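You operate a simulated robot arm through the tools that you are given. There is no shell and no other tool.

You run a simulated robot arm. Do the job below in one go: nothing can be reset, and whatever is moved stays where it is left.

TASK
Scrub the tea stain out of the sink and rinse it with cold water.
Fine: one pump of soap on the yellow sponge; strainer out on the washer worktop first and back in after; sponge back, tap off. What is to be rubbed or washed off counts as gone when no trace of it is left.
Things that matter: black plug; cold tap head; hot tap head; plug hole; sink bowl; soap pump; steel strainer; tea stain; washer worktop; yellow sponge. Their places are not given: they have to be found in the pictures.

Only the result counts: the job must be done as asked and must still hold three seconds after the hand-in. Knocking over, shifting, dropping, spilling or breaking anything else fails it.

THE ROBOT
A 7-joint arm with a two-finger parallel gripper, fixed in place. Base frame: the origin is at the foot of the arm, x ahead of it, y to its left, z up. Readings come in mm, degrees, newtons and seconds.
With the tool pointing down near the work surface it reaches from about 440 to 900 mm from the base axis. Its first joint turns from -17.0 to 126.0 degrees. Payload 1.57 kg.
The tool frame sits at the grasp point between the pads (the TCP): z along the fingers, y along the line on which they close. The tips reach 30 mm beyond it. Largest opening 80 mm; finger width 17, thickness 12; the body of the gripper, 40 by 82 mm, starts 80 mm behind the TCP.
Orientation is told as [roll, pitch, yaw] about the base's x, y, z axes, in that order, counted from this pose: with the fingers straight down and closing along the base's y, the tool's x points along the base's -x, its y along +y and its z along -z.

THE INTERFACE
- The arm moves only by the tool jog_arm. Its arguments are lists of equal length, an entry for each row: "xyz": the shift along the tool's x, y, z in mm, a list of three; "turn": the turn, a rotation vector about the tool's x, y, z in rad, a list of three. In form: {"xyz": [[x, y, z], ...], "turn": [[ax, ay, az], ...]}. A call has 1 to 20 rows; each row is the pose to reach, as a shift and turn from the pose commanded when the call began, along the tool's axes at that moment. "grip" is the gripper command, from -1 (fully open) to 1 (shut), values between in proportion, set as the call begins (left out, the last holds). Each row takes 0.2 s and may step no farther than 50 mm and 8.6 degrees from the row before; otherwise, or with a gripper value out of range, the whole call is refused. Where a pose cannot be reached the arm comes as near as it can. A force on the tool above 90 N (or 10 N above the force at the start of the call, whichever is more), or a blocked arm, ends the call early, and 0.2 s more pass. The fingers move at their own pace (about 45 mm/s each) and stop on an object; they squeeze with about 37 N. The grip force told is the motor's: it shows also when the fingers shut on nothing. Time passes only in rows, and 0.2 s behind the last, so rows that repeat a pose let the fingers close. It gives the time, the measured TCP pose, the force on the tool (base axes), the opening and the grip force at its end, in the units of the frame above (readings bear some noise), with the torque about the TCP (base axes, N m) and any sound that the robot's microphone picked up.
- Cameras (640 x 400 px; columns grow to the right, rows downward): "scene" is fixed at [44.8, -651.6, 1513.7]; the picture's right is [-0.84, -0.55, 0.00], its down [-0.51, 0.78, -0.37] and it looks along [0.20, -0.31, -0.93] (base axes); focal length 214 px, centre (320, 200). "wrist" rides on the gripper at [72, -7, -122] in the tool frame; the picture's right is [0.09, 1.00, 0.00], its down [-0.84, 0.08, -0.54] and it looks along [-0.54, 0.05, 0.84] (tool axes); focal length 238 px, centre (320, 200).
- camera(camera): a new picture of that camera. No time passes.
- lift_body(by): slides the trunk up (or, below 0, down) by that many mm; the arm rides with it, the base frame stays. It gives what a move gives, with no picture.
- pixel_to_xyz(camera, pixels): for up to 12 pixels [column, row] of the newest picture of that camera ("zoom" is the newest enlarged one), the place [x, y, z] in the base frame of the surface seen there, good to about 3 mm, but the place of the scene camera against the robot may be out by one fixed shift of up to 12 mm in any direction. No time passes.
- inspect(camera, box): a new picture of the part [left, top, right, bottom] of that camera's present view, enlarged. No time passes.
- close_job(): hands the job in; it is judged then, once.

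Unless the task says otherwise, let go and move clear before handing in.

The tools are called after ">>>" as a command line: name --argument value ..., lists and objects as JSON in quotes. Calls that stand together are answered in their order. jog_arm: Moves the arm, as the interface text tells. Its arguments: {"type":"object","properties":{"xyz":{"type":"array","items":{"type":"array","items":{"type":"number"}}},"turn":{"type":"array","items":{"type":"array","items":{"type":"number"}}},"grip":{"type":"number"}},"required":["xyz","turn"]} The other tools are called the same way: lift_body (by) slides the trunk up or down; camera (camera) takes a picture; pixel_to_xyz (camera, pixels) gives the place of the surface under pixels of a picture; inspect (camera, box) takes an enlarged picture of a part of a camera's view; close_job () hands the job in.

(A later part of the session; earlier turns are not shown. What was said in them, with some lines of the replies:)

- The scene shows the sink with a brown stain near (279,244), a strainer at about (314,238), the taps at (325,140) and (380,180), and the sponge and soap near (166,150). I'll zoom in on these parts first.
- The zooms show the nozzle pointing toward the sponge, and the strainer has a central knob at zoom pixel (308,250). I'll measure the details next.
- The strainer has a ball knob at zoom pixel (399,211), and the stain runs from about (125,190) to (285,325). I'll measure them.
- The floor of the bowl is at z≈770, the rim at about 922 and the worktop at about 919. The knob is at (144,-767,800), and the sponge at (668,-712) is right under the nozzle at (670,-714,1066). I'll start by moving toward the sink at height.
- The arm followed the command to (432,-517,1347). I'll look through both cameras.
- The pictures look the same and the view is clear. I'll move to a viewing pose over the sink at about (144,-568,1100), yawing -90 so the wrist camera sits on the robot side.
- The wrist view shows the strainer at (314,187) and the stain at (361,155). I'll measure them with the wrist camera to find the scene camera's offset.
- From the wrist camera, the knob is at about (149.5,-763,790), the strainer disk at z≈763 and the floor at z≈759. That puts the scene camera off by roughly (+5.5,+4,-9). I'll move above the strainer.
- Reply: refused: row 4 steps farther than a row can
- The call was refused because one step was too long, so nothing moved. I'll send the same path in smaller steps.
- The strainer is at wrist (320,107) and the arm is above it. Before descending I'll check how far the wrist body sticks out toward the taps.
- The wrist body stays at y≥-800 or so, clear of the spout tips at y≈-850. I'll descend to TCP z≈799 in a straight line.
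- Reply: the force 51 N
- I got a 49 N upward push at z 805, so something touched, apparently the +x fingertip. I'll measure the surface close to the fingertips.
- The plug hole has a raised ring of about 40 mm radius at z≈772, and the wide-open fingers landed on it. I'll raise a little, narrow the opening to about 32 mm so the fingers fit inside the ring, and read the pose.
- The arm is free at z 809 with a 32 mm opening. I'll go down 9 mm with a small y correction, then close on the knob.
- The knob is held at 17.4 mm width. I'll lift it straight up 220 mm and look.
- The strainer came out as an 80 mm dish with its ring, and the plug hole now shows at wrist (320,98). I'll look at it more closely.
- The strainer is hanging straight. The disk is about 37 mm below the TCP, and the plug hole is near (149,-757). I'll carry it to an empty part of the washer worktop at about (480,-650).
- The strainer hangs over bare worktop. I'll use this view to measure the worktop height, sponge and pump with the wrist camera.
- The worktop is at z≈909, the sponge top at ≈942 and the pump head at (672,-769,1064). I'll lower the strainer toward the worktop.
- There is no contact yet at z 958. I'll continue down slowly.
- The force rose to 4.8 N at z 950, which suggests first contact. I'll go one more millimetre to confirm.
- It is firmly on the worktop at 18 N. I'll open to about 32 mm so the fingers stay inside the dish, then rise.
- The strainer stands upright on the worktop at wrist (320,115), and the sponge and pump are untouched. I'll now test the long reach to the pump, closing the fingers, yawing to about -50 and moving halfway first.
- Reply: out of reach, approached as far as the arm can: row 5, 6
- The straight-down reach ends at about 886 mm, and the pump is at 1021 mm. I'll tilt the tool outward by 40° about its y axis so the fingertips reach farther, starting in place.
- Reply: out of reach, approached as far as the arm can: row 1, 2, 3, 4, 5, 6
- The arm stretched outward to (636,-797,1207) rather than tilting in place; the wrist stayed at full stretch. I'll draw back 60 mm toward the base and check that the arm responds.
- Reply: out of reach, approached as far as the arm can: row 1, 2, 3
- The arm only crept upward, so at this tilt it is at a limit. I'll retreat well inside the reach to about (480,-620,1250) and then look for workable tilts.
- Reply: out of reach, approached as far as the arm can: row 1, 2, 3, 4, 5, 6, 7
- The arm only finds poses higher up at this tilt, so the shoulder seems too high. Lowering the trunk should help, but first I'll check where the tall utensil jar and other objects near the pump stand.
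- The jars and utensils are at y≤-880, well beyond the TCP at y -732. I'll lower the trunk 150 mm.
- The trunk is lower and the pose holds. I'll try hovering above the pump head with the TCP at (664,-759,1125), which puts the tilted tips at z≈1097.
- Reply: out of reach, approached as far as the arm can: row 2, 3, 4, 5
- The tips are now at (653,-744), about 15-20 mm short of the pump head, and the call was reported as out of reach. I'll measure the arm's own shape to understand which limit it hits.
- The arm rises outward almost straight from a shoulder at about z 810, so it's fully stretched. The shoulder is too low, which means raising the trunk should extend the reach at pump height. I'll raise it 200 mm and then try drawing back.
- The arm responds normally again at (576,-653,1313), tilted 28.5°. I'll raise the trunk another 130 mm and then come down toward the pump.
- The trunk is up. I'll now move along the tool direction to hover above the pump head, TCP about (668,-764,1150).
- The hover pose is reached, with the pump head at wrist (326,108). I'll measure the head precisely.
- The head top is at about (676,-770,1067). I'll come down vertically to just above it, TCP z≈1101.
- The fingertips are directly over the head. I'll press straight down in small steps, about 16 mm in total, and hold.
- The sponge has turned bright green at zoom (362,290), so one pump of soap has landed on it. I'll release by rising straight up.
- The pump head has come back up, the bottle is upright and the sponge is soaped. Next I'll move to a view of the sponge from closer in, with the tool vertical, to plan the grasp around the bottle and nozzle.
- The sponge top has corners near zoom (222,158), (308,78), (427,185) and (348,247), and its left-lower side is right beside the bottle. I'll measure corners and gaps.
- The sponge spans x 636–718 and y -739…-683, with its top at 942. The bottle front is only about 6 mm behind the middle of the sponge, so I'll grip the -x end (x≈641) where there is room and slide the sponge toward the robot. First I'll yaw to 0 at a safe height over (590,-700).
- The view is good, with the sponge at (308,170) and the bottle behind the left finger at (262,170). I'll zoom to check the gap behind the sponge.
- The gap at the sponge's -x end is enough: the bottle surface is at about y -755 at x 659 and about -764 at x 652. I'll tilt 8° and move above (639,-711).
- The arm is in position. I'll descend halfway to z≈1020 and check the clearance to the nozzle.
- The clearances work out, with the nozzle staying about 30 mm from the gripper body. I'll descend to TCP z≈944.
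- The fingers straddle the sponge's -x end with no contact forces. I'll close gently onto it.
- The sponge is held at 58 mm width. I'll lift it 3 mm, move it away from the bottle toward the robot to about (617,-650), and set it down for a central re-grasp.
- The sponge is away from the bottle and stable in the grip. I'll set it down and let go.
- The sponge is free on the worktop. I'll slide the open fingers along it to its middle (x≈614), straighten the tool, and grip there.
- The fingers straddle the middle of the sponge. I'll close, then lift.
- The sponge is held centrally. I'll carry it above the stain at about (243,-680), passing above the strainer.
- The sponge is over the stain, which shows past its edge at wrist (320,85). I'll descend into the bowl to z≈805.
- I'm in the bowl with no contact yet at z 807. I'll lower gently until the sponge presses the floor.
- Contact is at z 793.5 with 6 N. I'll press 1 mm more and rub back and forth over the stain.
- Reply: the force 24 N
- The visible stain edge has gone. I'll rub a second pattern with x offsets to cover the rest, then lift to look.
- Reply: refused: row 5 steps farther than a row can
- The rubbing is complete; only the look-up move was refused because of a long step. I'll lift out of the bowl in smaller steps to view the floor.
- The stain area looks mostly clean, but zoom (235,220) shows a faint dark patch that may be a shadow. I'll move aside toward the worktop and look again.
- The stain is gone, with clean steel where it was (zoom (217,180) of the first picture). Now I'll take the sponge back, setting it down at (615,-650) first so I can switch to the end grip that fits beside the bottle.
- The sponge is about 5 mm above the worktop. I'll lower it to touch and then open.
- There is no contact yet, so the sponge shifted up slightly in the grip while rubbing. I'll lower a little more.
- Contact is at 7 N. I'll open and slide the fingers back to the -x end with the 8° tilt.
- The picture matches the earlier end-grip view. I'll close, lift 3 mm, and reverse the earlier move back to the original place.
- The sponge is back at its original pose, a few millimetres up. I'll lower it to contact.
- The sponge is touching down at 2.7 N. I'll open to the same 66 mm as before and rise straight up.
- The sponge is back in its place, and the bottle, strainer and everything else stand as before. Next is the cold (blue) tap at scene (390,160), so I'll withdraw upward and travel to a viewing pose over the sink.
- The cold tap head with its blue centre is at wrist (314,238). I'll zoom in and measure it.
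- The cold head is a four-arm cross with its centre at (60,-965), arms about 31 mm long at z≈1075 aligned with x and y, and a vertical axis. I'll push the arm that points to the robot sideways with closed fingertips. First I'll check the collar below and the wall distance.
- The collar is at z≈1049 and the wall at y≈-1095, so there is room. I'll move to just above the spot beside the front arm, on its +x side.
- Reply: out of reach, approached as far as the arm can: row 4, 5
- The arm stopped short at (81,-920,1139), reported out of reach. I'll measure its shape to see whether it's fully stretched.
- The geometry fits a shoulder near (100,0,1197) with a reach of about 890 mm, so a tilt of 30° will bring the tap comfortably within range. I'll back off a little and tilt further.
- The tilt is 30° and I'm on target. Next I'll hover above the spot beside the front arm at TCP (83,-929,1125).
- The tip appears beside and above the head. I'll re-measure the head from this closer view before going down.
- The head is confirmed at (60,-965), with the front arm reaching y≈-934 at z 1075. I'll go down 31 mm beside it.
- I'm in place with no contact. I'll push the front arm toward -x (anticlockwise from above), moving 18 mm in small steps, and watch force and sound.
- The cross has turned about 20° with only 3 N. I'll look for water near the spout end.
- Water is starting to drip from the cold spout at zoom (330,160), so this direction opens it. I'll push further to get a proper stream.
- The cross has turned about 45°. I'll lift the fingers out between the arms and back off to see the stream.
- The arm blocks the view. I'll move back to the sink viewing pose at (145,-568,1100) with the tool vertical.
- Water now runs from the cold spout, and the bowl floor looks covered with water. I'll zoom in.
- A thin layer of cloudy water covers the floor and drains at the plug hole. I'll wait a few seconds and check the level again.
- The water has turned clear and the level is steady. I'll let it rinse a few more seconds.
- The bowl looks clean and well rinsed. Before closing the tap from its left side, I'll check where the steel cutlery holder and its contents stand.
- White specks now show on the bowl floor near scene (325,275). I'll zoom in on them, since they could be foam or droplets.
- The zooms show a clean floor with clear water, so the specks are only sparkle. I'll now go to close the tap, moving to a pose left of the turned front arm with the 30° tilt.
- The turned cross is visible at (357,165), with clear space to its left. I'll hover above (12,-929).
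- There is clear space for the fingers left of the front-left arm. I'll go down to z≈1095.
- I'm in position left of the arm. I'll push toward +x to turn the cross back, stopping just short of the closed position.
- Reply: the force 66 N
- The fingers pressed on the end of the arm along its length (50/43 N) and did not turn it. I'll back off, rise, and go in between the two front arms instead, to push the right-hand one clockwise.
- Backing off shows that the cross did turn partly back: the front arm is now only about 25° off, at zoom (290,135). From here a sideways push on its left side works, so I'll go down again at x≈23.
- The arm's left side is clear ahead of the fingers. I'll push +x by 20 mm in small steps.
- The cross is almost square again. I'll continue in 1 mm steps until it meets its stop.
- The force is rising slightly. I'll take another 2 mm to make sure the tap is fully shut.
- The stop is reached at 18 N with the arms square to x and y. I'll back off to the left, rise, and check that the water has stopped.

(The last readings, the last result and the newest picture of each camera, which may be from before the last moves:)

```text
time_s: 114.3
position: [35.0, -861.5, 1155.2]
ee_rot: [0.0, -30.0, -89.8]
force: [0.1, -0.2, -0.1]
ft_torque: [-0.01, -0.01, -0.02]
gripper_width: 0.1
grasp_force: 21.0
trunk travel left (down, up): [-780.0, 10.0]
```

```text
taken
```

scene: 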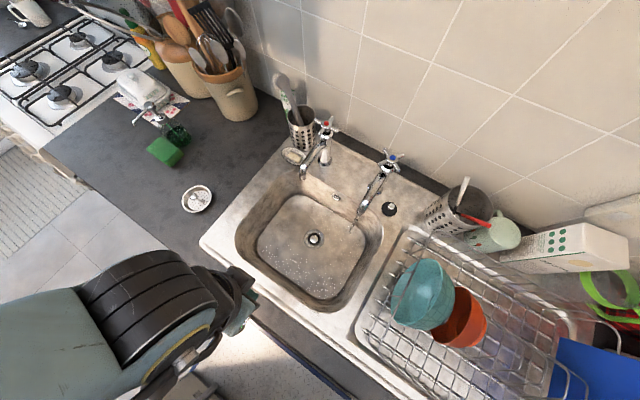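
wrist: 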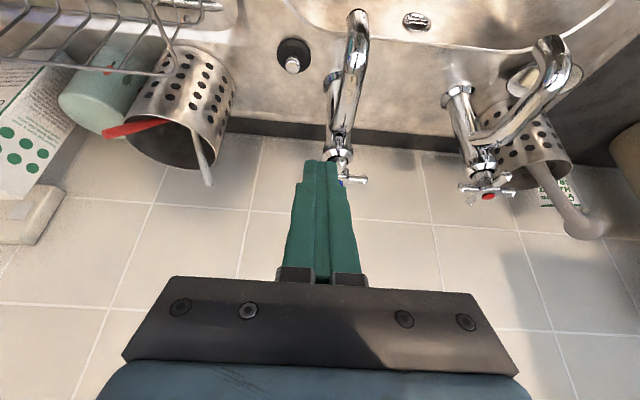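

No stream shows at the spout tip (357,15). I'll return to the sink viewing pose to check fully.

>>> jog_arm --xyz '[[35, 14, -12], [70, 27, -25], [105, 41, -37], [140, 55, -50], [176, 69, -62], [211, 82, -74], [246, 96, -87], [281, 110, -99], [281, 110, -99]]' --turn '[[0, 0.0655, 0], [0, 0.131, 0], [0, 0.1965, 0], [0, 0.262, 0], [0, 0.3275, 0], [0, 0.393, 0], [0, 0.4585, 0], [0, 0.524, 0], [0, 0.524, 0]]' --grip 0.2

>>> camera --camera "wrist"

>>> inspect --camera "scene" --box '[230, 140, 410, 310]'

>>> inspect --camera "scene" --box '[340, 130, 430, 230]'

```text
time_s: 116.3
position: [145.1, -566.3, 1101.6]
ee_rot: [0.1, -0.1, -89.9]
force: [0.1, -0.2, -0.9]
ft_torque: [0.01, -0.01, -0.03]
gripper_width: 32.0
grasp_force: 0.1
trunk travel left (down, up): [-780.0, 10.0]
```

```text
taken
```

wrist: 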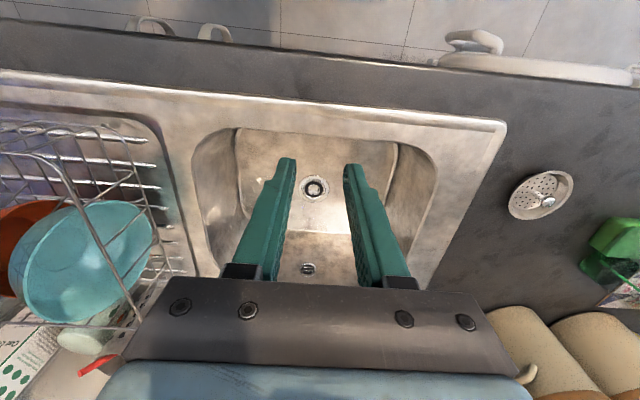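

```text
2.35 times, centred on (320, 225) of scene
```

zoom: 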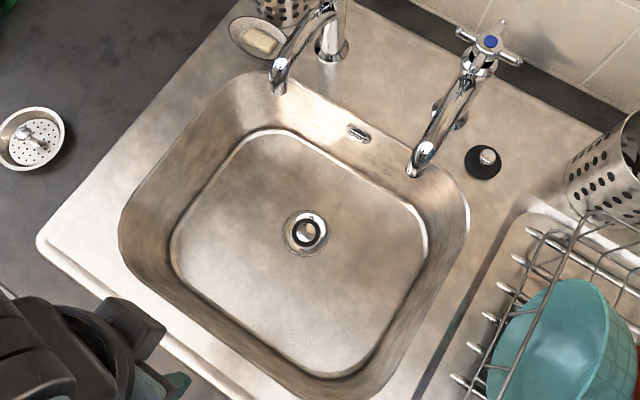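

```text
4.00 times, centred on (385, 180) of scene
```

zoom: 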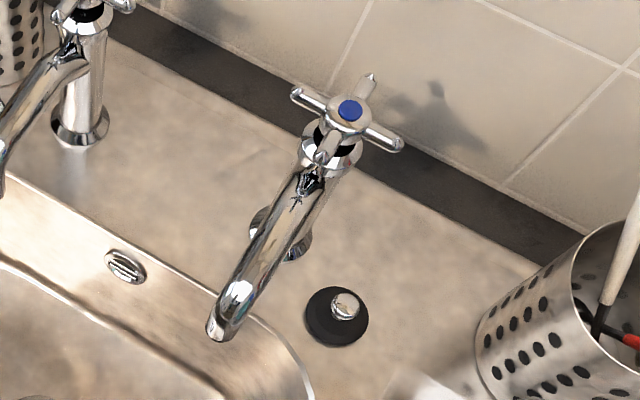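

The tap is off with its arms square, and the bowl has drained. I'll inspect the floor closely for any trace of stain or suds.

>>> inspect --camera "scene" --box '[240, 200, 320, 265]'

>>> inspect --camera "scene" --box '[290, 190, 390, 310]'

>>> inspect --camera "wrist" --box '[190, 110, 450, 290]'

```text
6.15 times, centred on (280, 232) of scene
```

zoom: 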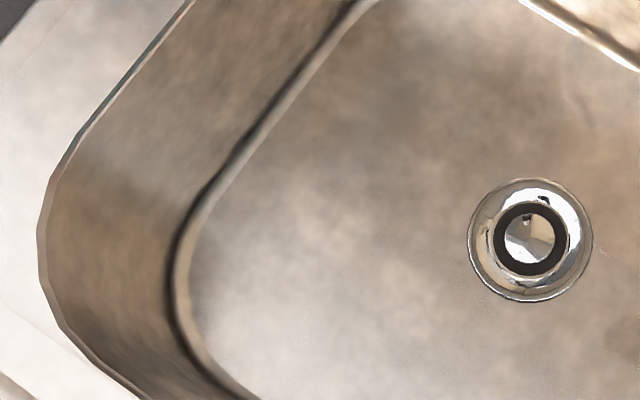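

```text
3.33 times, centred on (340, 250) of scene
```

zoom: 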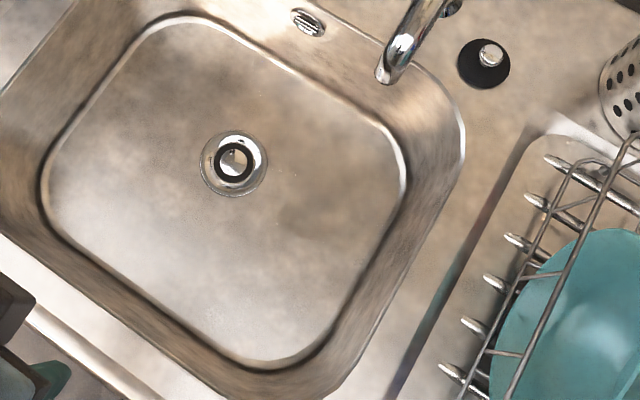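

```text
2.22 times, centred on (320, 200) of wrist
```

zoom: 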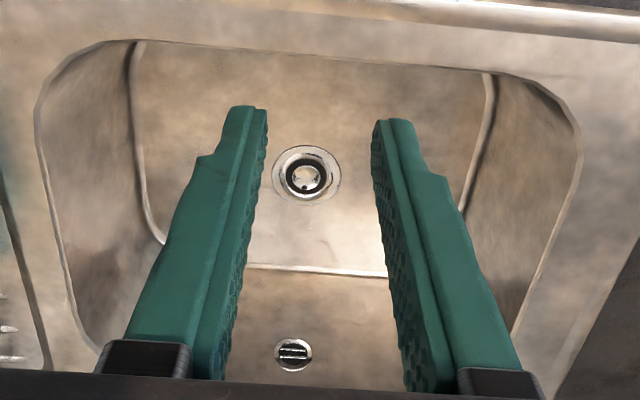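

The bowl is clean with no trace of stain or suds. Now for the strainer: I'll measure the plug hole centre for the return, then go to the strainer at (480,-650).

>>> pixel_to_xyz --camera "zoom" --pixels '[[274, 175], [341, 175], [306, 147], [306, 203], [282, 155], [330, 195], [330, 155], [282, 195]]'

>>> pixel_to_xyz --camera "wrist" --pixels '[[548, 201], [548, 195], [512, 203], [572, 185], [540, 175], [530, 217]]'

```text
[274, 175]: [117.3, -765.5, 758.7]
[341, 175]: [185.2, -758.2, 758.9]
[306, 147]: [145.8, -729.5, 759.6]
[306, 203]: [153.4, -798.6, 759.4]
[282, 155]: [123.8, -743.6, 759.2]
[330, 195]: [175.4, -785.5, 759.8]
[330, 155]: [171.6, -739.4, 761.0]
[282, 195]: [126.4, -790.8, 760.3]
```

```text
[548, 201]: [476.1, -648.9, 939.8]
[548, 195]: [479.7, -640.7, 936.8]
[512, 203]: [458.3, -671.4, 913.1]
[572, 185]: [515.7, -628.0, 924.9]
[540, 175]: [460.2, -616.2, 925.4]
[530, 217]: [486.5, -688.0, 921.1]
```

The plug hole centre is (150,-764.5), matching the strainer's original place at TCP (149,-765). I'll move above the strainer knob at (479.5,-649) with the 32 mm opening.

>>> jog_arm --xyz '[[-10, 42, 0], [-20, 84, 0], [-31, 125, 10], [-41, 167, 25], [-52, 209, 40], [-62, 251, 55], [-72, 293, 66], [-82.7, 334.4, 76], [-82.7, 334.4, 76]]' --turn '[[0, 0, 0], [0, 0, 0], [0, 0, 0], [0, 0, 0], [0, 0, 0], [0, 0, 0], [0, 0, 0], [0, 0, 0], [0, 0, 0]]'

>>> camera --camera "wrist"

>>> inspect --camera "wrist" --box '[260, 80, 380, 200]'

```text
time_s: 118.3
position: [476.0, -648.7, 1025.1]
ee_rot: [0.0, 0.1, -89.9]
force: [0.0, -0.1, 0.1]
ft_torque: [0.01, 0.01, 0.01]
gripper_width: 31.8
grasp_force: 0.0
trunk travel left (down, up): [-780.0, 10.0]
```

```text
taken
```

wrist: 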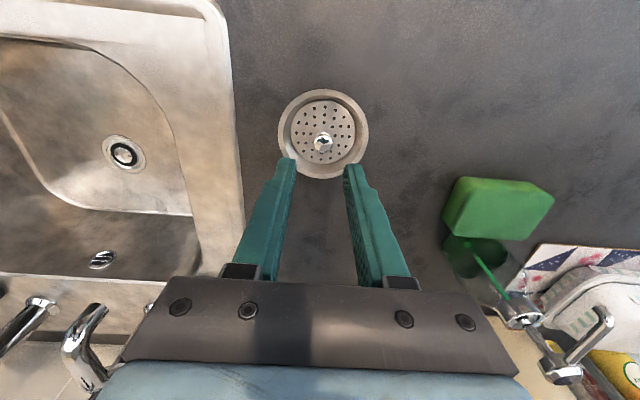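

```text
3.33 times, centred on (320, 140) of wrist
```

zoom: 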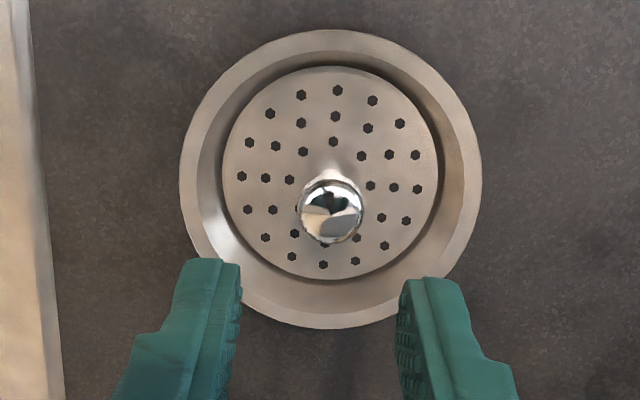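

>>> pixel_to_xyz --camera "zoom" --pixels '[[331, 215], [331, 205], [315, 210], [348, 210], [185, 180], [478, 180], [330, 33], [330, 325]]'

```text
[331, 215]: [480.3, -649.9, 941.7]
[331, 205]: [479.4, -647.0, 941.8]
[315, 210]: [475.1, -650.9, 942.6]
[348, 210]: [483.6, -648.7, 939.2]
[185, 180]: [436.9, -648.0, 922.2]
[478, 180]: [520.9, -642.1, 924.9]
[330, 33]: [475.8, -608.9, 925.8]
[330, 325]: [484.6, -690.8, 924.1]
```

The strainer centre is (479.5,-649). I'll come down partway with a 2 mm x correction and re-read the pose.

>>> jog_arm --xyz '[[0, 2, 30], [0, 2, 55], [0, 2, 55]]' --turn '[[0, 0, 0], [0, 0, 0], [0, 0, 0]]'

>>> jog_arm --xyz '[[0, 0, 0]]' --turn '[[0, 0, 0]]'

>>> inspect --camera "wrist" --box '[260, 100, 380, 220]'

```text
time_s: 119.1
position: [480.3, -650.3, 969.7]
ee_rot: [0.0, 0.0, -90.0]
force: [0.8, 0.2, 0.2]
ft_torque: [-0.02, -0.02, 0.03]
gripper_width: 31.9
grasp_force: 0.0
trunk travel left (down, up): [-780.0, 10.0]
```

```text
time_s: 119.5
position: [479.7, -649.4, 968.8]
ee_rot: [0.0, 0.1, -90.0]
force: [0.6, -0.7, -0.1]
ft_torque: [0.0, 0.0, 0.02]
gripper_width: 32.3
grasp_force: 0.0
trunk travel left (down, up): [-780.0, 10.0]
```

```text
3.33 times, centred on (320, 160) of wrist
```

zoom: 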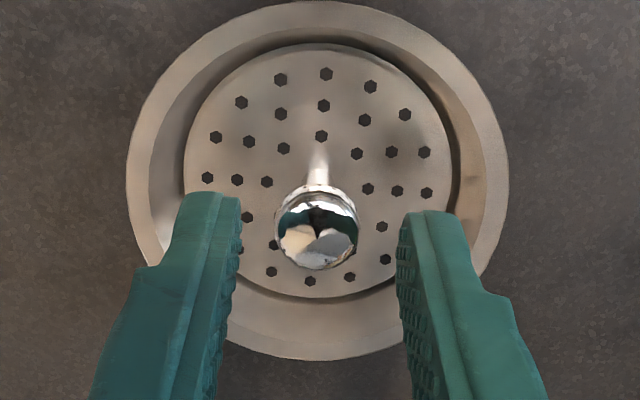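

Centred over the knob at (480,-649,969). I'll go down to z≈950.5 and close on it.

>>> jog_arm --xyz '[[0, 0, 10], [0, 0, 16], [0, 0, 18.5], [0, 0, 18.5]]' --turn '[[0, 0, 0], [0, 0, 0], [0, 0, 0], [0, 0, 0]]'

>>> jog_arm --xyz '[[0, 0, 0], [0, 0, 0], [0, 0, 0]]' --turn '[[0, 0, 0], [0, 0, 0], [0, 0, 0]]' --grip 1

>>> jog_arm --xyz '[[0, 0, -15], [0, 0, -45], [0, 0, -75], [0, 0, -75]]' --turn '[[0, 0, 0], [0, 0, 0], [0, 0, 0], [0, 0, 0]]'

>>> camera --camera "wrist"

```text
time_s: 120.5
position: [479.8, -649.5, 952.5]
ee_rot: [-0.1, 0.0, -89.9]
force: [0.1, -0.1, 0.1]
ft_torque: [0.01, 0.02, 0.02]
gripper_width: 32.1
grasp_force: 0.0
trunk travel left (down, up): [-780.0, 10.0]
```

```text
time_s: 121.3
position: [481.3, -649.4, 952.7]
ee_rot: [0.0, 0.0, -89.9]
force: [0.2, 0.8, 0.0]
ft_torque: [0.01, 0.01, 0.04]
gripper_width: 17.6
grasp_force: 32.0
trunk travel left (down, up): [-780.0, 10.0]
```

```text
time_s: 122.3
position: [479.5, -649.3, 1029.4]
ee_rot: [0.0, 0.0, -89.8]
force: [-0.3, 0.8, -0.5]
ft_torque: [0.0, 0.0, -0.04]
gripper_width: 17.5
grasp_force: 32.3
trunk travel left (down, up): [-780.0, 10.0]
```

```text
taken
```

wrist: 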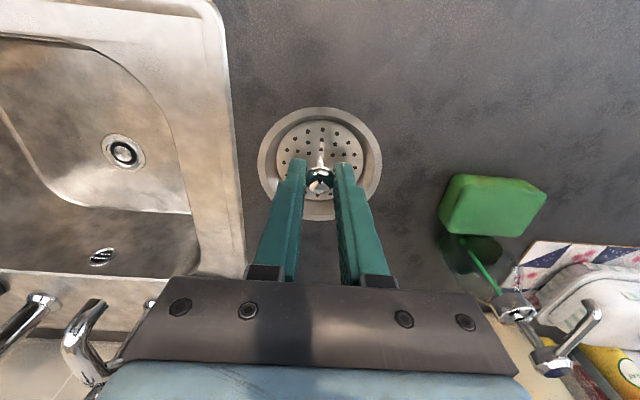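

The strainer is held. I'll carry it back above the plug hole at (149.5,-765).

>>> jog_arm --xyz '[[-14, -41, 0], [-29, -82, 0], [-43, -124, 0], [-58, -165, 0], [-72, -206, 0], [-87, -248, 0], [-101, -289, 0], [-115.5, -330, 0], [-115.5, -330, 0]]' --turn '[[0, 0, 0], [0, 0, 0], [0, 0, 0], [0, 0, 0], [0, 0, 0], [0, 0, 0], [0, 0, 0], [0, 0, 0], [0, 0, 0]]'

>>> jog_arm --xyz '[[0, 0, 0]]' --turn '[[0, 0, 0]]'

>>> camera --camera "wrist"

>>> camera --camera "scene"

```text
time_s: 124.3
position: [150.6, -766.0, 1028.9]
ee_rot: [0.0, 0.0, -90.0]
force: [-0.4, 0.0, -0.4]
ft_torque: [-0.01, 0.0, 0.01]
gripper_width: 17.5
grasp_force: 32.2
trunk travel left (down, up): [-780.0, 10.0]
```

```text
time_s: 124.7
position: [150.9, -766.8, 1028.3]
ee_rot: [0.0, 0.1, -89.9]
force: [0.1, 0.0, -0.1]
ft_torque: [0.0, 0.02, -0.03]
gripper_width: 17.5
grasp_force: 32.1
trunk travel left (down, up): [-780.0, 10.0]
```

```text
taken
```

wrist: 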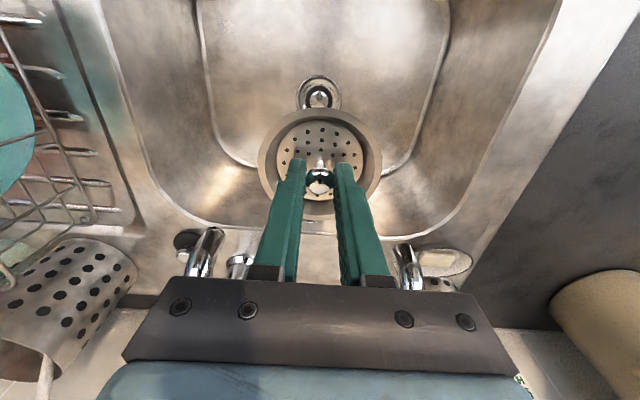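

```text
taken
```

scene: 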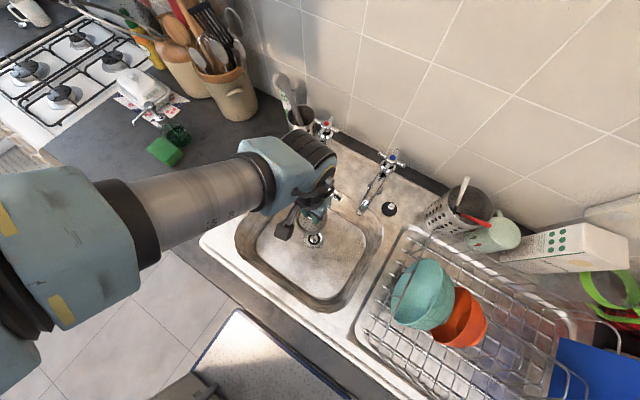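

The pose is within 1.5 mm of the hole centre. I'll correct slightly and descend to z≈808.

>>> jog_arm --xyz '[[1.3, -1.2, 40], [1.3, -1.2, 85], [1.3, -1.2, 130], [1.3, -1.2, 170], [1.3, -1.2, 200], [1.3, -1.2, 220], [1.3, -1.2, 220]]' --turn '[[0, 0, 0], [0, 0, 0], [0, 0, 0], [0, 0, 0], [0, 0, 0], [0, 0, 0], [0, 0, 0]]'

>>> jog_arm --xyz '[[0, 0, 0]]' --turn '[[0, 0, 0]]'

>>> camera --camera "wrist"

```text
time_s: 126.3
position: [149.8, -760.9, 808.7]
ee_rot: [0.0, -0.1, -89.8]
force: [0.4, 0.3, 0.0]
ft_torque: [-0.02, -0.02, -0.01]
gripper_width: 17.5
grasp_force: 32.4
trunk travel left (down, up): [-780.0, 10.0]
```

```text
time_s: 126.7
position: [147.9, -761.8, 809.1]
ee_rot: [0.0, 0.0, -89.8]
force: [0.5, 0.7, -0.8]
ft_torque: [-0.01, 0.0, 0.02]
gripper_width: 17.4
grasp_force: 32.7
trunk travel left (down, up): [-780.0, 10.0]
```

```text
taken
```

wrist: 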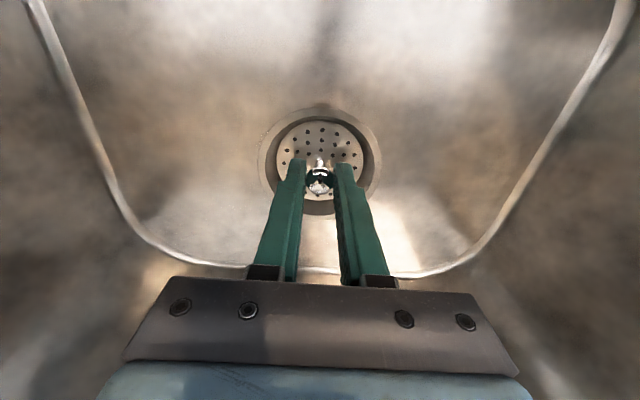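

y reads about -761.5, so I'll shift 3 mm toward the wall to -765 and then lower gently.

>>> jog_arm --xyz '[[-3, 0.7, 0], [-3, 0.7, 3], [-3, 0.7, 5], [-3, 0.7, 5]]' --turn '[[0, 0, 0], [0, 0, 0], [0, 0, 0], [0, 0, 0]]'

>>> jog_arm --xyz '[[0, 0, 1], [0, 0, 1.5]]' --turn '[[0, 0, 0], [0, 0, 0]]'

```text
time_s: 127.7
position: [150.0, -766.5, 802.8]
ee_rot: [0.1, -0.1, -89.9]
force: [0.2, 0.1, -1.2]
ft_torque: [-0.01, -0.01, 0.0]
gripper_width: 17.8
grasp_force: 32.6
trunk travel left (down, up): [-780.0, 10.0]
```

```text
time_s: 128.3
position: [149.7, -765.8, 801.9]
ee_rot: [0.0, -0.1, -89.9]
force: [0.7, 4.2, 9.1]
ft_torque: [0.14, -0.04, -0.01]
gripper_width: 17.4
grasp_force: 32.0
trunk travel left (down, up): [-780.0, 10.0]
```

Contact is at 9 N at the expected seating height. I'll open to 32 mm and look.

>>> jog_arm --xyz '[[0, 0, 0], [0, 0, 0], [0, 0, 0]]' --turn '[[0, 0, 0], [0, 0, 0], [0, 0, 0]]' --grip 0.2

>>> jog_arm --xyz '[[0, 0, -15], [0, 0, -50], [0, 0, -95], [0, 0, -140], [0, 0, -185], [0, 0, -220]]' --turn '[[0, 0, 0], [0, 0, 0], [0, 0, 0], [0, 0, 0], [0, 0, 0], [0, 0, 0]]'

>>> camera --camera "wrist"

>>> inspect --camera "wrist" --box '[270, 60, 370, 150]'

```text
time_s: 129.1
position: [150.4, -766.7, 801.2]
ee_rot: [-0.1, 0.0, -89.9]
force: [-0.6, 0.7, -0.1]
ft_torque: [-0.02, -0.03, 0.0]
gripper_width: 32.2
grasp_force: 0.0
trunk travel left (down, up): [-780.0, 10.0]
```

```text
time_s: 130.5
position: [149.7, -767.1, 1019.7]
ee_rot: [0.0, 0.0, -89.9]
force: [0.0, -0.4, -0.6]
ft_torque: [0.03, 0.01, -0.02]
gripper_width: 32.1
grasp_force: 0.0
trunk travel left (down, up): [-780.0, 10.0]
```

```text
taken
```

wrist: 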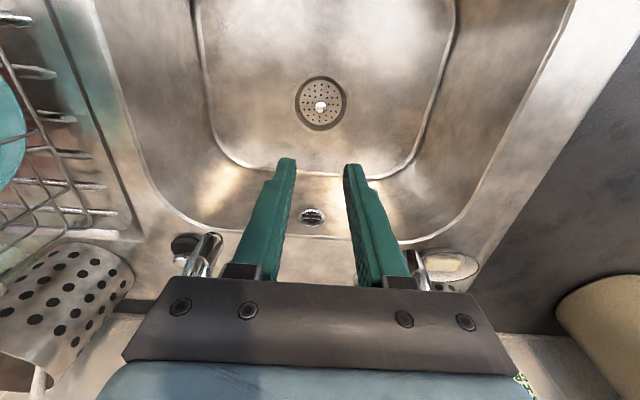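

```text
4.44 times, centred on (320, 105) of wrist
```

zoom: 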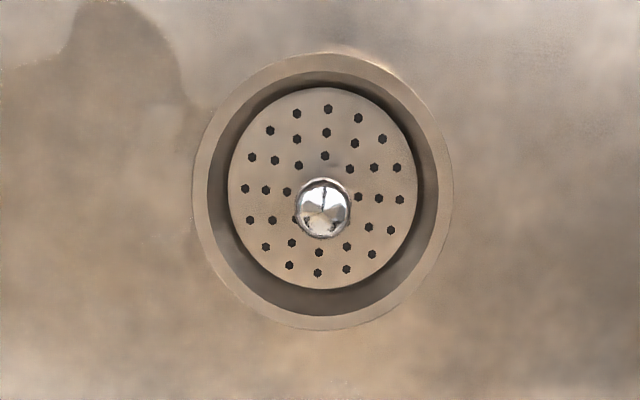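

The strainer sits over the plug hole. I'll measure its centre and height to confirm it's seated, then move clear.

>>> pixel_to_xyz --camera "zoom" --pixels '[[325, 215], [198, 190], [450, 190], [322, 58], [322, 325], [260, 140], [385, 245]]'

>>> jog_arm --xyz '[[30, 0, -20], [70, 0, -35], [110, 0, -50], [150, 0, -60], [195, 0, -70], [235, 0, -80], [275, 0, -90], [275, 0, -90]]' --turn '[[0, 0, 0], [0, 0, 0], [0, 0, 0], [0, 0, 0], [0, 0, 0], [0, 0, 0], [0, 0, 0], [0, 0, 0]]'

>>> camera --camera "scene"

>>> inspect --camera "scene" --box '[230, 140, 410, 310]'

```text
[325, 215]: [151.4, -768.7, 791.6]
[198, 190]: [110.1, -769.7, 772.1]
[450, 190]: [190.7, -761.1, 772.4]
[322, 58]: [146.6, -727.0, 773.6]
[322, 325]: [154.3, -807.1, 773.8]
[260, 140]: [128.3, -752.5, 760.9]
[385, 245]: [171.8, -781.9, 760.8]
```

```text
time_s: 132.3
position: [149.1, -493.7, 1110.3]
ee_rot: [0.0, 0.0, -89.8]
force: [-0.1, 0.8, 0.9]
ft_torque: [0.04, -0.02, -0.03]
gripper_width: 32.0
grasp_force: 0.0
trunk travel left (down, up): [-780.0, 10.0]
```

```text
taken
```

scene: 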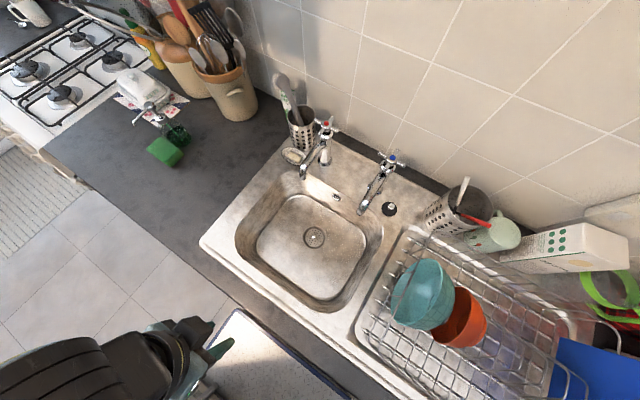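

```text
2.35 times, centred on (320, 225) of scene
```

zoom: 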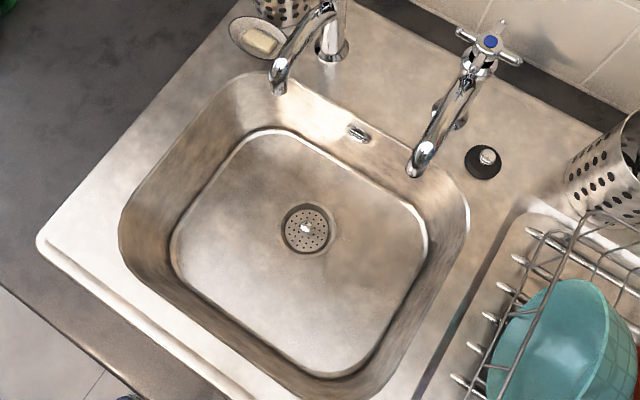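

The strainer is seated level with its centre at (150,-767), rim 773 and disk 761, and everything else stands as at the start. One last close look at the floor around it and at the sponge and bottle.

>>> inspect --camera "scene" --box '[250, 200, 370, 300]'

>>> inspect --camera "scene" --box '[100, 50, 260, 200]'

>>> inspect --camera "scene" --box '[300, 220, 350, 260]'

```text
4.00 times, centred on (310, 250) of scene
```

zoom: 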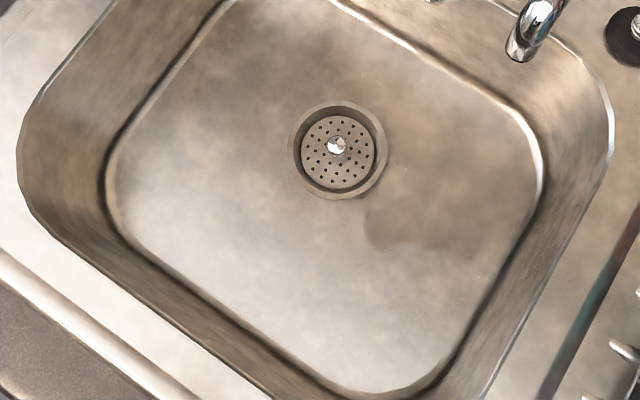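

```text
2.67 times, centred on (180, 125) of scene
```

zoom: 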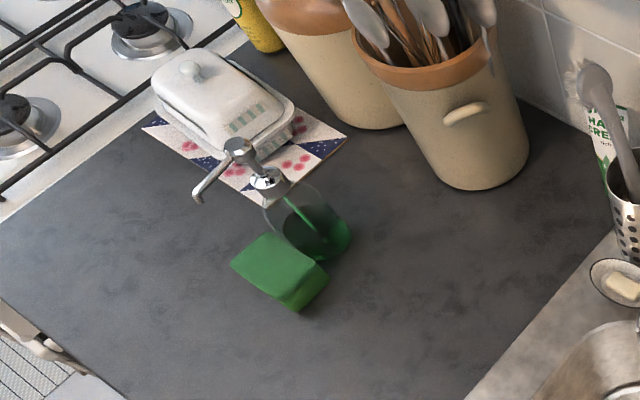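

```text
10.00 times, centred on (325, 240) of scene
```

zoom: 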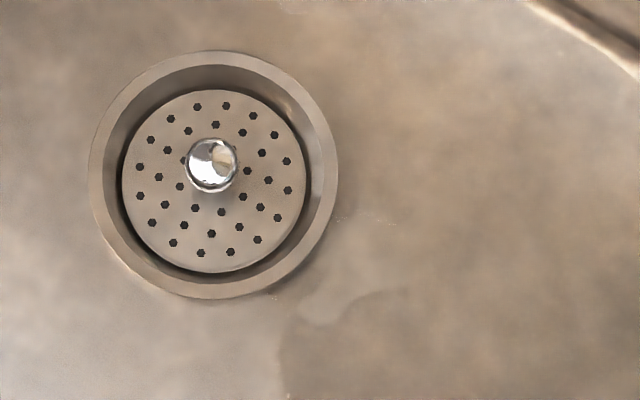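

A faint patch with an edge shows to the lower right of the strainer (last zoom, around (350,300)). I'll look at it from the wrist camera too, to tell a shadow from residue.

>>> camera --camera "wrist"

>>> inspect --camera "wrist" --box '[220, 130, 400, 250]'

>>> pixel_to_xyz --camera "scene" --pixels '[[328, 252], [340, 250], [325, 262], [332, 242], [350, 245], [300, 255]]'

```text
taken
```

wrist: 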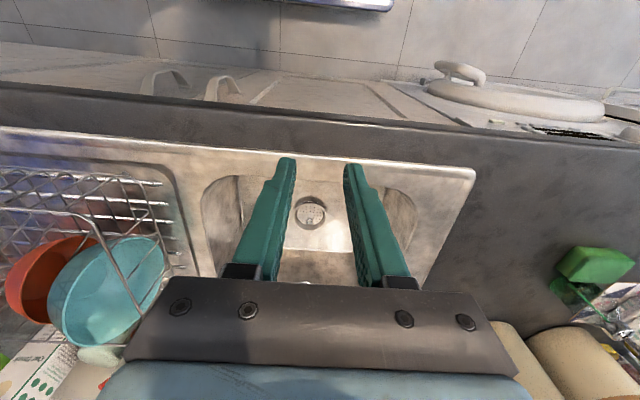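

```text
3.33 times, centred on (310, 190) of wrist
```

zoom: 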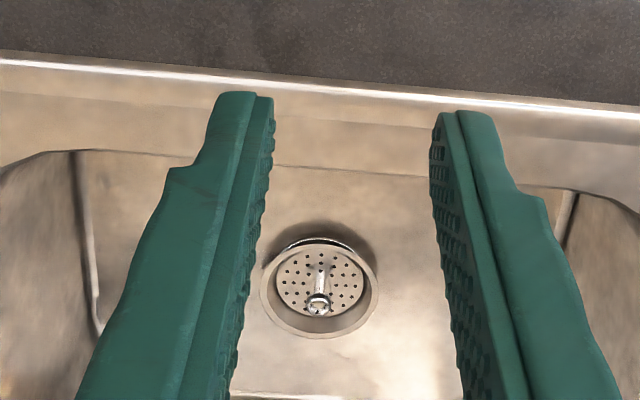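

```text
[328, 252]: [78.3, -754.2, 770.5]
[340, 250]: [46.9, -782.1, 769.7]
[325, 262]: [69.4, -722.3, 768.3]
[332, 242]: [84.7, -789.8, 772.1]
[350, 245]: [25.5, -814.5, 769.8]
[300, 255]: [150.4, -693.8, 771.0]
```

The wrist view hides that area behind a finger. I'll withdraw the arm farther away and look again to see whether the patch moves with the arm's shadow.

>>> jog_arm --xyz '[[30, 30, -15], [60, 60, -30], [90, 90, -45], [120, 120, -60], [150, 150, -75], [170, 180, -90], [180, 220, -100], [190, 260, -110], [190, 260, -110]]' --turn '[[0, 0, 0], [0, 0, 0], [0, 0, 0], [0, 0, 0], [0, 0, 0], [0, 0, 0], [0, 0, 0], [0, 0, 0], [0, 0, 0]]'

>>> inspect --camera "scene" --box '[250, 200, 370, 300]'

>>> inspect --camera "scene" --box '[300, 220, 350, 260]'

```text
time_s: 134.3
position: [409.8, -300.8, 1223.0]
ee_rot: [0.0, 0.1, -89.8]
force: [0.7, 0.1, 0.2]
ft_torque: [0.0, 0.0, -0.01]
gripper_width: 32.1
grasp_force: 0.0
trunk travel left (down, up): [-780.0, 10.0]
```

```text
4.00 times, centred on (310, 250) of scene
```

zoom: 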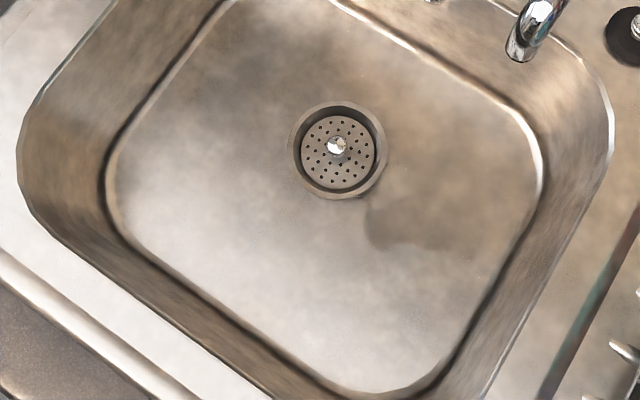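

```text
10.00 times, centred on (325, 240) of scene
```

zoom: 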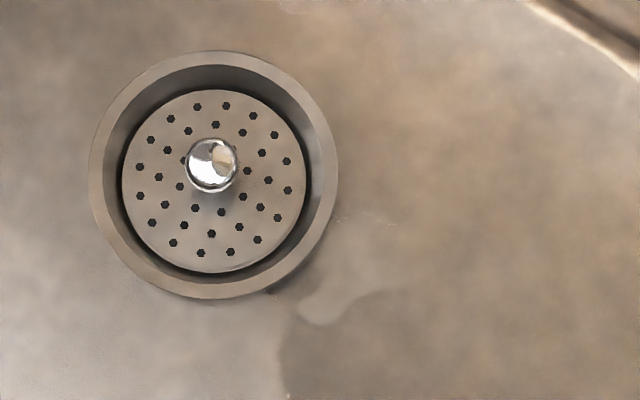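

The patch hasn't moved, so it isn't the arm's shadow. I'll look closer with the wrist camera from above that side of the bowl, with the gripper wide open.

>>> jog_arm --xyz '[[-27, -29, 10], [-54, -58, 20], [-82, -87, 30], [-109, -116, 45], [-136, -145, 60], [-163, -175, 75], [-190, -204, 92], [-217, -233, 110], [-245, -262, 130], [-272, -291, 150], [-299, -320, 173], [-299, -320, 173]]' --turn '[[0, 0, 0], [0, 0, 0], [0, 0, 0], [0, 0, 0], [0, 0, 0], [0, 0, 0], [0, 0, 0], [0, 0, 0], [0, 0, 0], [0, 0, 0], [0, 0, 0], [0, 0, 0]]' --grip -1

>>> camera --camera "wrist"

>>> inspect --camera "wrist" --box '[260, 110, 400, 220]'

```text
time_s: 136.9
position: [90.3, -600.8, 1047.9]
ee_rot: [0.0, 0.0, -89.9]
force: [0.7, 0.5, 0.5]
ft_torque: [-0.02, 0.01, -0.01]
gripper_width: 80.3
grasp_force: 0.0
trunk travel left (down, up): [-780.0, 10.0]
```

```text
taken
```

wrist: 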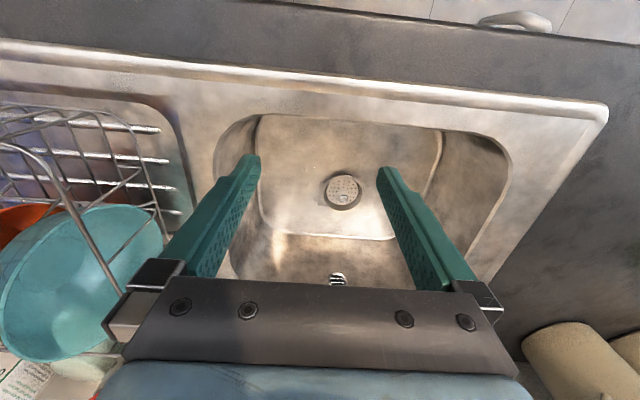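

```text
3.64 times, centred on (330, 165) of wrist
```

zoom: 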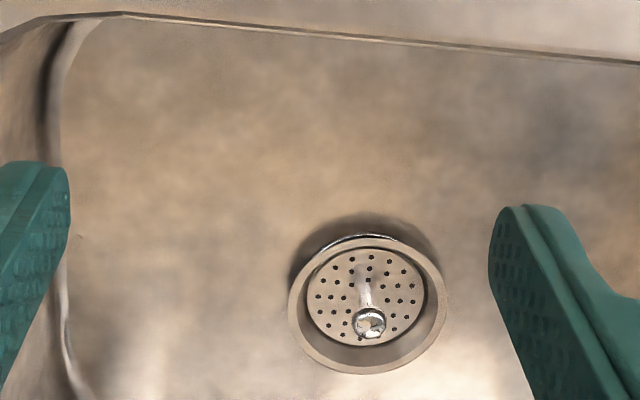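

From this view the floor is clean: the patch is only mottled steel and shadow. The strainer sits about 3 mm toward the wall from its original spot, as the plug ring shows at its front edge, so I'll re-centre it.

>>> jog_arm --xyz '[[-33, 12, 0], [-66, 24, 0], [-100, 36, 10], [-133, 48, 20], [-166, 60, 28], [-166, 60, 28]]' --turn '[[0, 0, 0], [0, 0, 0], [0, 0, 0], [0, 0, 0], [0, 0, 0], [0, 0, 0]]' --grip 0.2

>>> jog_arm --xyz '[[0, 0, 40], [0, 0, 85], [0, 0, 130], [0, 0, 170], [0, 0, 195], [0, 0, 205], [0, 0, 205]]' --turn '[[0, 0, 0], [0, 0, 0], [0, 0, 0], [0, 0, 0], [0, 0, 0], [0, 0, 0], [0, 0, 0]]'

>>> camera --camera "wrist"

>>> inspect --camera "wrist" --box '[240, 90, 400, 220]'

```text
time_s: 138.3
position: [147.6, -765.4, 1019.1]
ee_rot: [0.0, 0.0, -89.9]
force: [0.4, 0.0, 0.4]
ft_torque: [0.0, -0.01, 0.0]
gripper_width: 31.7
grasp_force: 0.1
trunk travel left (down, up): [-780.0, 10.0]
```

```text
time_s: 139.9
position: [148.3, -766.8, 815.9]
ee_rot: [-0.1, 0.0, -90.0]
force: [-0.3, 0.0, 0.2]
ft_torque: [0.01, 0.02, -0.03]
gripper_width: 32.1
grasp_force: 0.0
trunk travel left (down, up): [-780.0, 10.0]
```

```text
taken
```

wrist: 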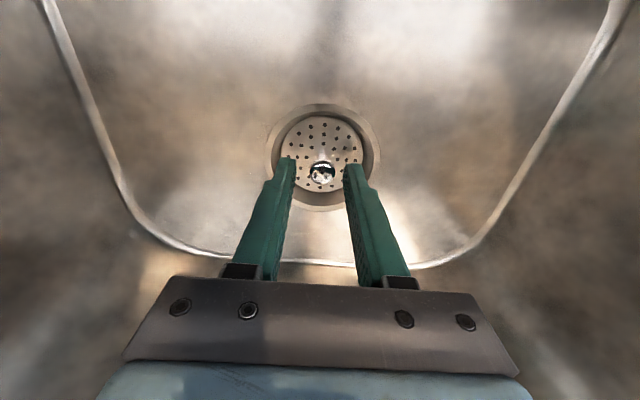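

```text
3.08 times, centred on (320, 155) of wrist
```

zoom: 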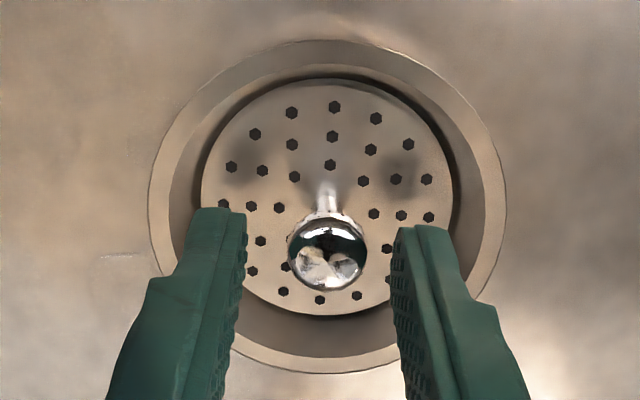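

The knob is nearly centred between the fingers. I'll go down 13 mm with a 2 mm x correction, grip, and slide it 2.5 mm toward the robot.

>>> jog_arm --xyz '[[0, 2, 7], [0, 2, 12], [0, 2, 13.5], [0, 2, 13.5]]' --turn '[[0, 0, 0], [0, 0, 0], [0, 0, 0], [0, 0, 0]]'

>>> jog_arm --xyz '[[0, 0, 0], [0, 0, 0], [0, 0, 0]]' --turn '[[0, 0, 0], [0, 0, 0], [0, 0, 0]]' --grip 1

>>> jog_arm --xyz '[[1, 0, -1], [2, 0, -1], [2.7, 0, -1], [2.7, 0, 0.3], [2.7, 0, 0.3]]' --turn '[[0, 0, 0], [0, 0, 0], [0, 0, 0], [0, 0, 0], [0, 0, 0]]'

```text
time_s: 140.9
position: [151.9, -766.3, 801.7]
ee_rot: [-0.1, 0.0, -89.9]
force: [-0.3, 0.2, -0.4]
ft_torque: [-0.01, 0.0, -0.01]
gripper_width: 32.2
grasp_force: 0.1
trunk travel left (down, up): [-780.0, 10.0]
```

```text
time_s: 141.7
position: [151.4, -767.8, 802.4]
ee_rot: [0.0, 0.0, -90.0]
force: [-0.9, -0.4, 0.5]
ft_torque: [0.02, 0.0, -0.01]
gripper_width: 17.8
grasp_force: 32.2
trunk travel left (down, up): [-780.0, 10.0]
```

```text
time_s: 142.9
position: [153.0, -764.5, 802.7]
ee_rot: [0.0, 0.0, -89.9]
force: [0.7, 1.6, 5.4]
ft_torque: [0.07, -0.02, -0.06]
gripper_width: 17.6
grasp_force: 32.6
trunk travel left (down, up): [-780.0, 10.0]
```

It's at y≈-764.5 with light contact. x reads slightly high, so I'll trim 1.3 mm, release and rise.

>>> jog_arm --xyz '[[0, -1.3, 0], [0, -1.3, 0]]' --turn '[[0, 0, 0], [0, 0, 0]]'

>>> jog_arm --xyz '[[0, 0, 0], [0, 0, 0], [0, 0, 0]]' --turn '[[0, 0, 0], [0, 0, 0], [0, 0, 0]]' --grip 0.2

>>> jog_arm --xyz '[[0, 0, -15], [0, 0, -50], [0, 0, -95], [0, 0, -140], [0, 0, -185], [0, 0, -220]]' --turn '[[0, 0, 0], [0, 0, 0], [0, 0, 0], [0, 0, 0], [0, 0, 0], [0, 0, 0]]'

>>> inspect --camera "wrist" --box '[270, 60, 370, 150]'

>>> pixel_to_xyz --camera "zoom" --pixels '[[325, 215], [200, 190], [448, 190], [322, 60], [322, 323]]'

```text
time_s: 143.5
position: [151.4, -765.4, 801.0]
ee_rot: [0.1, -0.1, -89.9]
force: [2.7, 0.1, 11.0]
ft_torque: [0.14, -0.08, -0.05]
gripper_width: 17.7
grasp_force: 32.3
trunk travel left (down, up): [-780.0, 10.0]
```

```text
time_s: 144.3
position: [150.9, -764.7, 801.4]
ee_rot: [0.0, -0.1, -90.0]
force: [0.5, -0.3, -0.7]
ft_torque: [-0.01, 0.04, -0.01]
gripper_width: 31.9
grasp_force: 0.1
trunk travel left (down, up): [-780.0, 10.0]
```

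```text
time_s: 145.7
position: [151.4, -764.3, 1020.0]
ee_rot: [-0.1, 0.0, -89.8]
force: [0.0, 0.1, 0.2]
ft_torque: [0.01, 0.01, 0.02]
gripper_width: 32.1
grasp_force: 0.0
trunk travel left (down, up): [-780.0, 10.0]
```

```text
4.44 times, centred on (320, 105) of wrist
```

zoom: 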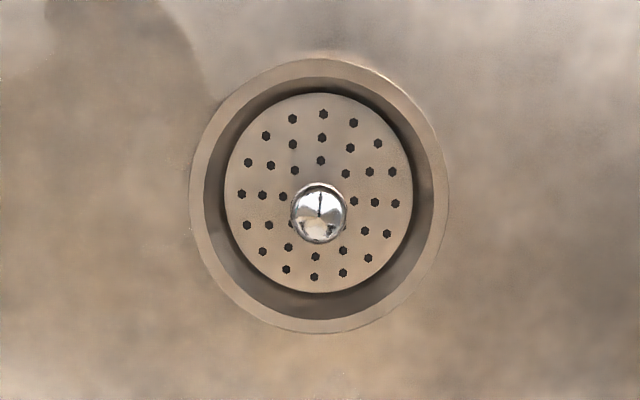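

```text
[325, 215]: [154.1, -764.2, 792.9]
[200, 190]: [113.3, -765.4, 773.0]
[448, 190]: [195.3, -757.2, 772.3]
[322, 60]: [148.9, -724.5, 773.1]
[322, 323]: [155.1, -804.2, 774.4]
```

The strainer is now centred at about y -765. I'll move clear and verify against the original scene picture.

>>> jog_arm --xyz '[[30, 0, -20], [70, 0, -35], [110, 0, -50], [150, 0, -60], [195, 0, -70], [235, 0, -80], [275, 0, -90], [305, 30, -100], [330, 60, -110]]' --turn '[[0, 0, 0], [0, 0, 0], [0, 0, 0], [0, 0, 0], [0, 0, 0], [0, 0, 0], [0, 0, 0], [0, 0, 0], [0, 0, 0]]'

>>> inspect --camera "scene" --box '[255, 200, 345, 270]'

>>> camera --camera "scene"

>>> camera --camera "wrist"

```text
time_s: 147.7
position: [209.6, -435.3, 1130.1]
ee_rot: [0.0, 0.0, -89.9]
force: [0.1, 0.6, 0.0]
ft_torque: [0.04, 0.01, -0.02]
gripper_width: 32.0
grasp_force: 0.1
trunk travel left (down, up): [-780.0, 10.0]
```

```text
5.71 times, centred on (300, 235) of scene
```

zoom: 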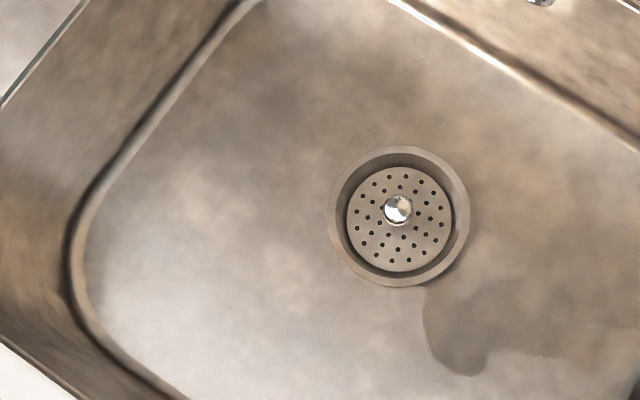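

```text
taken
```

scene: 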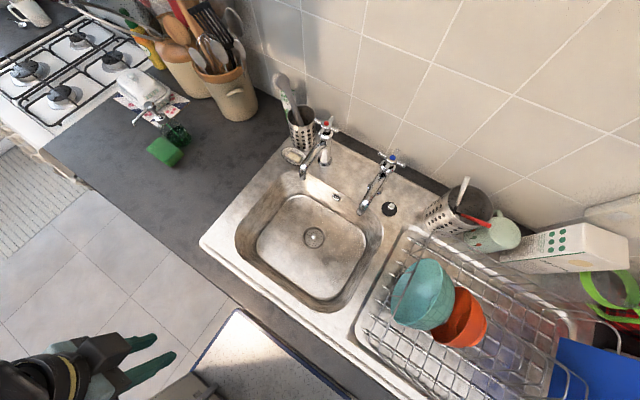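

```text
taken
```

wrist: 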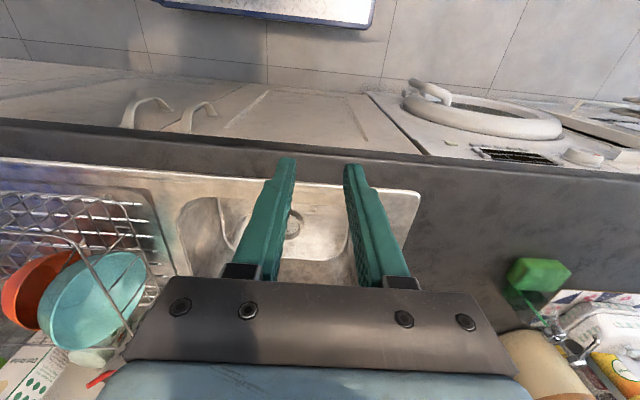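

The strainer now matches its original pixel position (knob at zoom (398,210) against (399,211) at the start). The darker area at zoom (460,340) has changed shape, like a drying wet film. I'll wait a few seconds and look again.

>>> jog_arm --xyz '[[0, 0, 0], [0, 0, 0], [0, 0, 0], [0, 0, 0], [0, 0, 0], [0, 0, 0], [0, 0, 0], [0, 0, 0], [0, 0, 0], [0, 0, 0], [0, 0, 0], [0, 0, 0], [0, 0, 0], [0, 0, 0], [0, 0, 0], [0, 0, 0], [0, 0, 0], [0, 0, 0], [0, 0, 0], [0, 0, 0]]' --turn '[[0, 0, 0], [0, 0, 0], [0, 0, 0], [0, 0, 0], [0, 0, 0], [0, 0, 0], [0, 0, 0], [0, 0, 0], [0, 0, 0], [0, 0, 0], [0, 0, 0], [0, 0, 0], [0, 0, 0], [0, 0, 0], [0, 0, 0], [0, 0, 0], [0, 0, 0], [0, 0, 0], [0, 0, 0], [0, 0, 0]]' --grip -1

>>> inspect --camera "scene" --box '[255, 200, 345, 270]'

>>> inspect --camera "scene" --box '[290, 190, 390, 300]'

```text
time_s: 151.9
position: [209.7, -435.0, 1128.6]
ee_rot: [-0.1, 0.0, -90.0]
force: [0.4, -0.1, -1.0]
ft_torque: [0.02, 0.03, 0.02]
gripper_width: 80.0
grasp_force: 0.1
trunk travel left (down, up): [-780.0, 10.0]
```

```text
5.71 times, centred on (300, 235) of scene
```

zoom: 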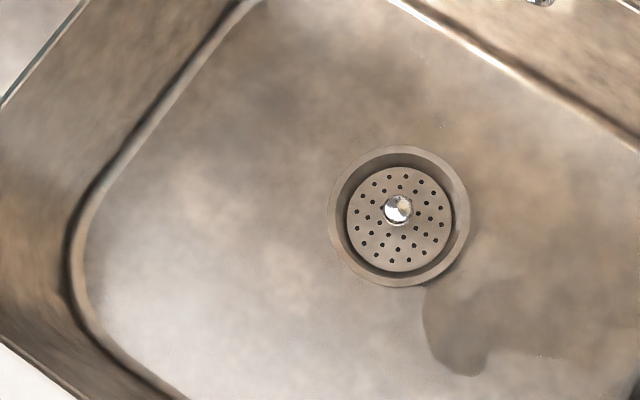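

```text
3.64 times, centred on (340, 245) of scene
```

zoom: 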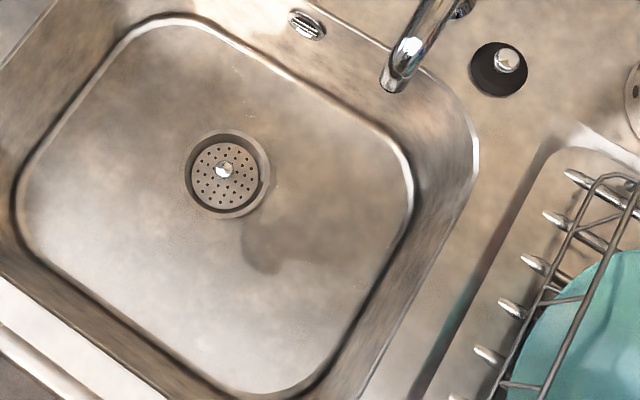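

The patch is just a thin film of clear rinse water left near the strainer: it's flat at floor height, has no colour, and is darker the way the whole floor was when wet. Stain gone, tap off, strainer and sponge back, and the arm is clear with the gripper open, so I'm handing in.

>>> close_job

```text
The job is handed in.
```

The tea stain is scrubbed out and the sink has been rinsed with cold water. I handed the job in, but the judge's result hasn't come back.

- **Stain:** no trace shows in the last scene or wrist pictures. A patch of the floor beside the strainer still looks darker. I took it for leftover rinse water, because it is flat and colourless, but it had not dried by the time I handed in.
- **Soap:** one press of the pump, with the soap landing on the sponge. The sponge still looks bright green from it.
- **Rinse:** the cold tap ran for about 15–20 seconds and the water turned clear. I then turned it back to its stop, and no water is running.
- **Strainer:** it waited on the washer worktop and is back over the plug hole, within about 2 mm of where it started.
- **Sponge:** it is back in its original spot under the pump nozzle, beside the bottle.

While closing the tap I pushed once against the end of a handle arm, at about 65 N. I saw no damage, and the handle ended up square as before. In the final pictures nothing else looks moved, and the arm is clear of the sink with the gripper open.
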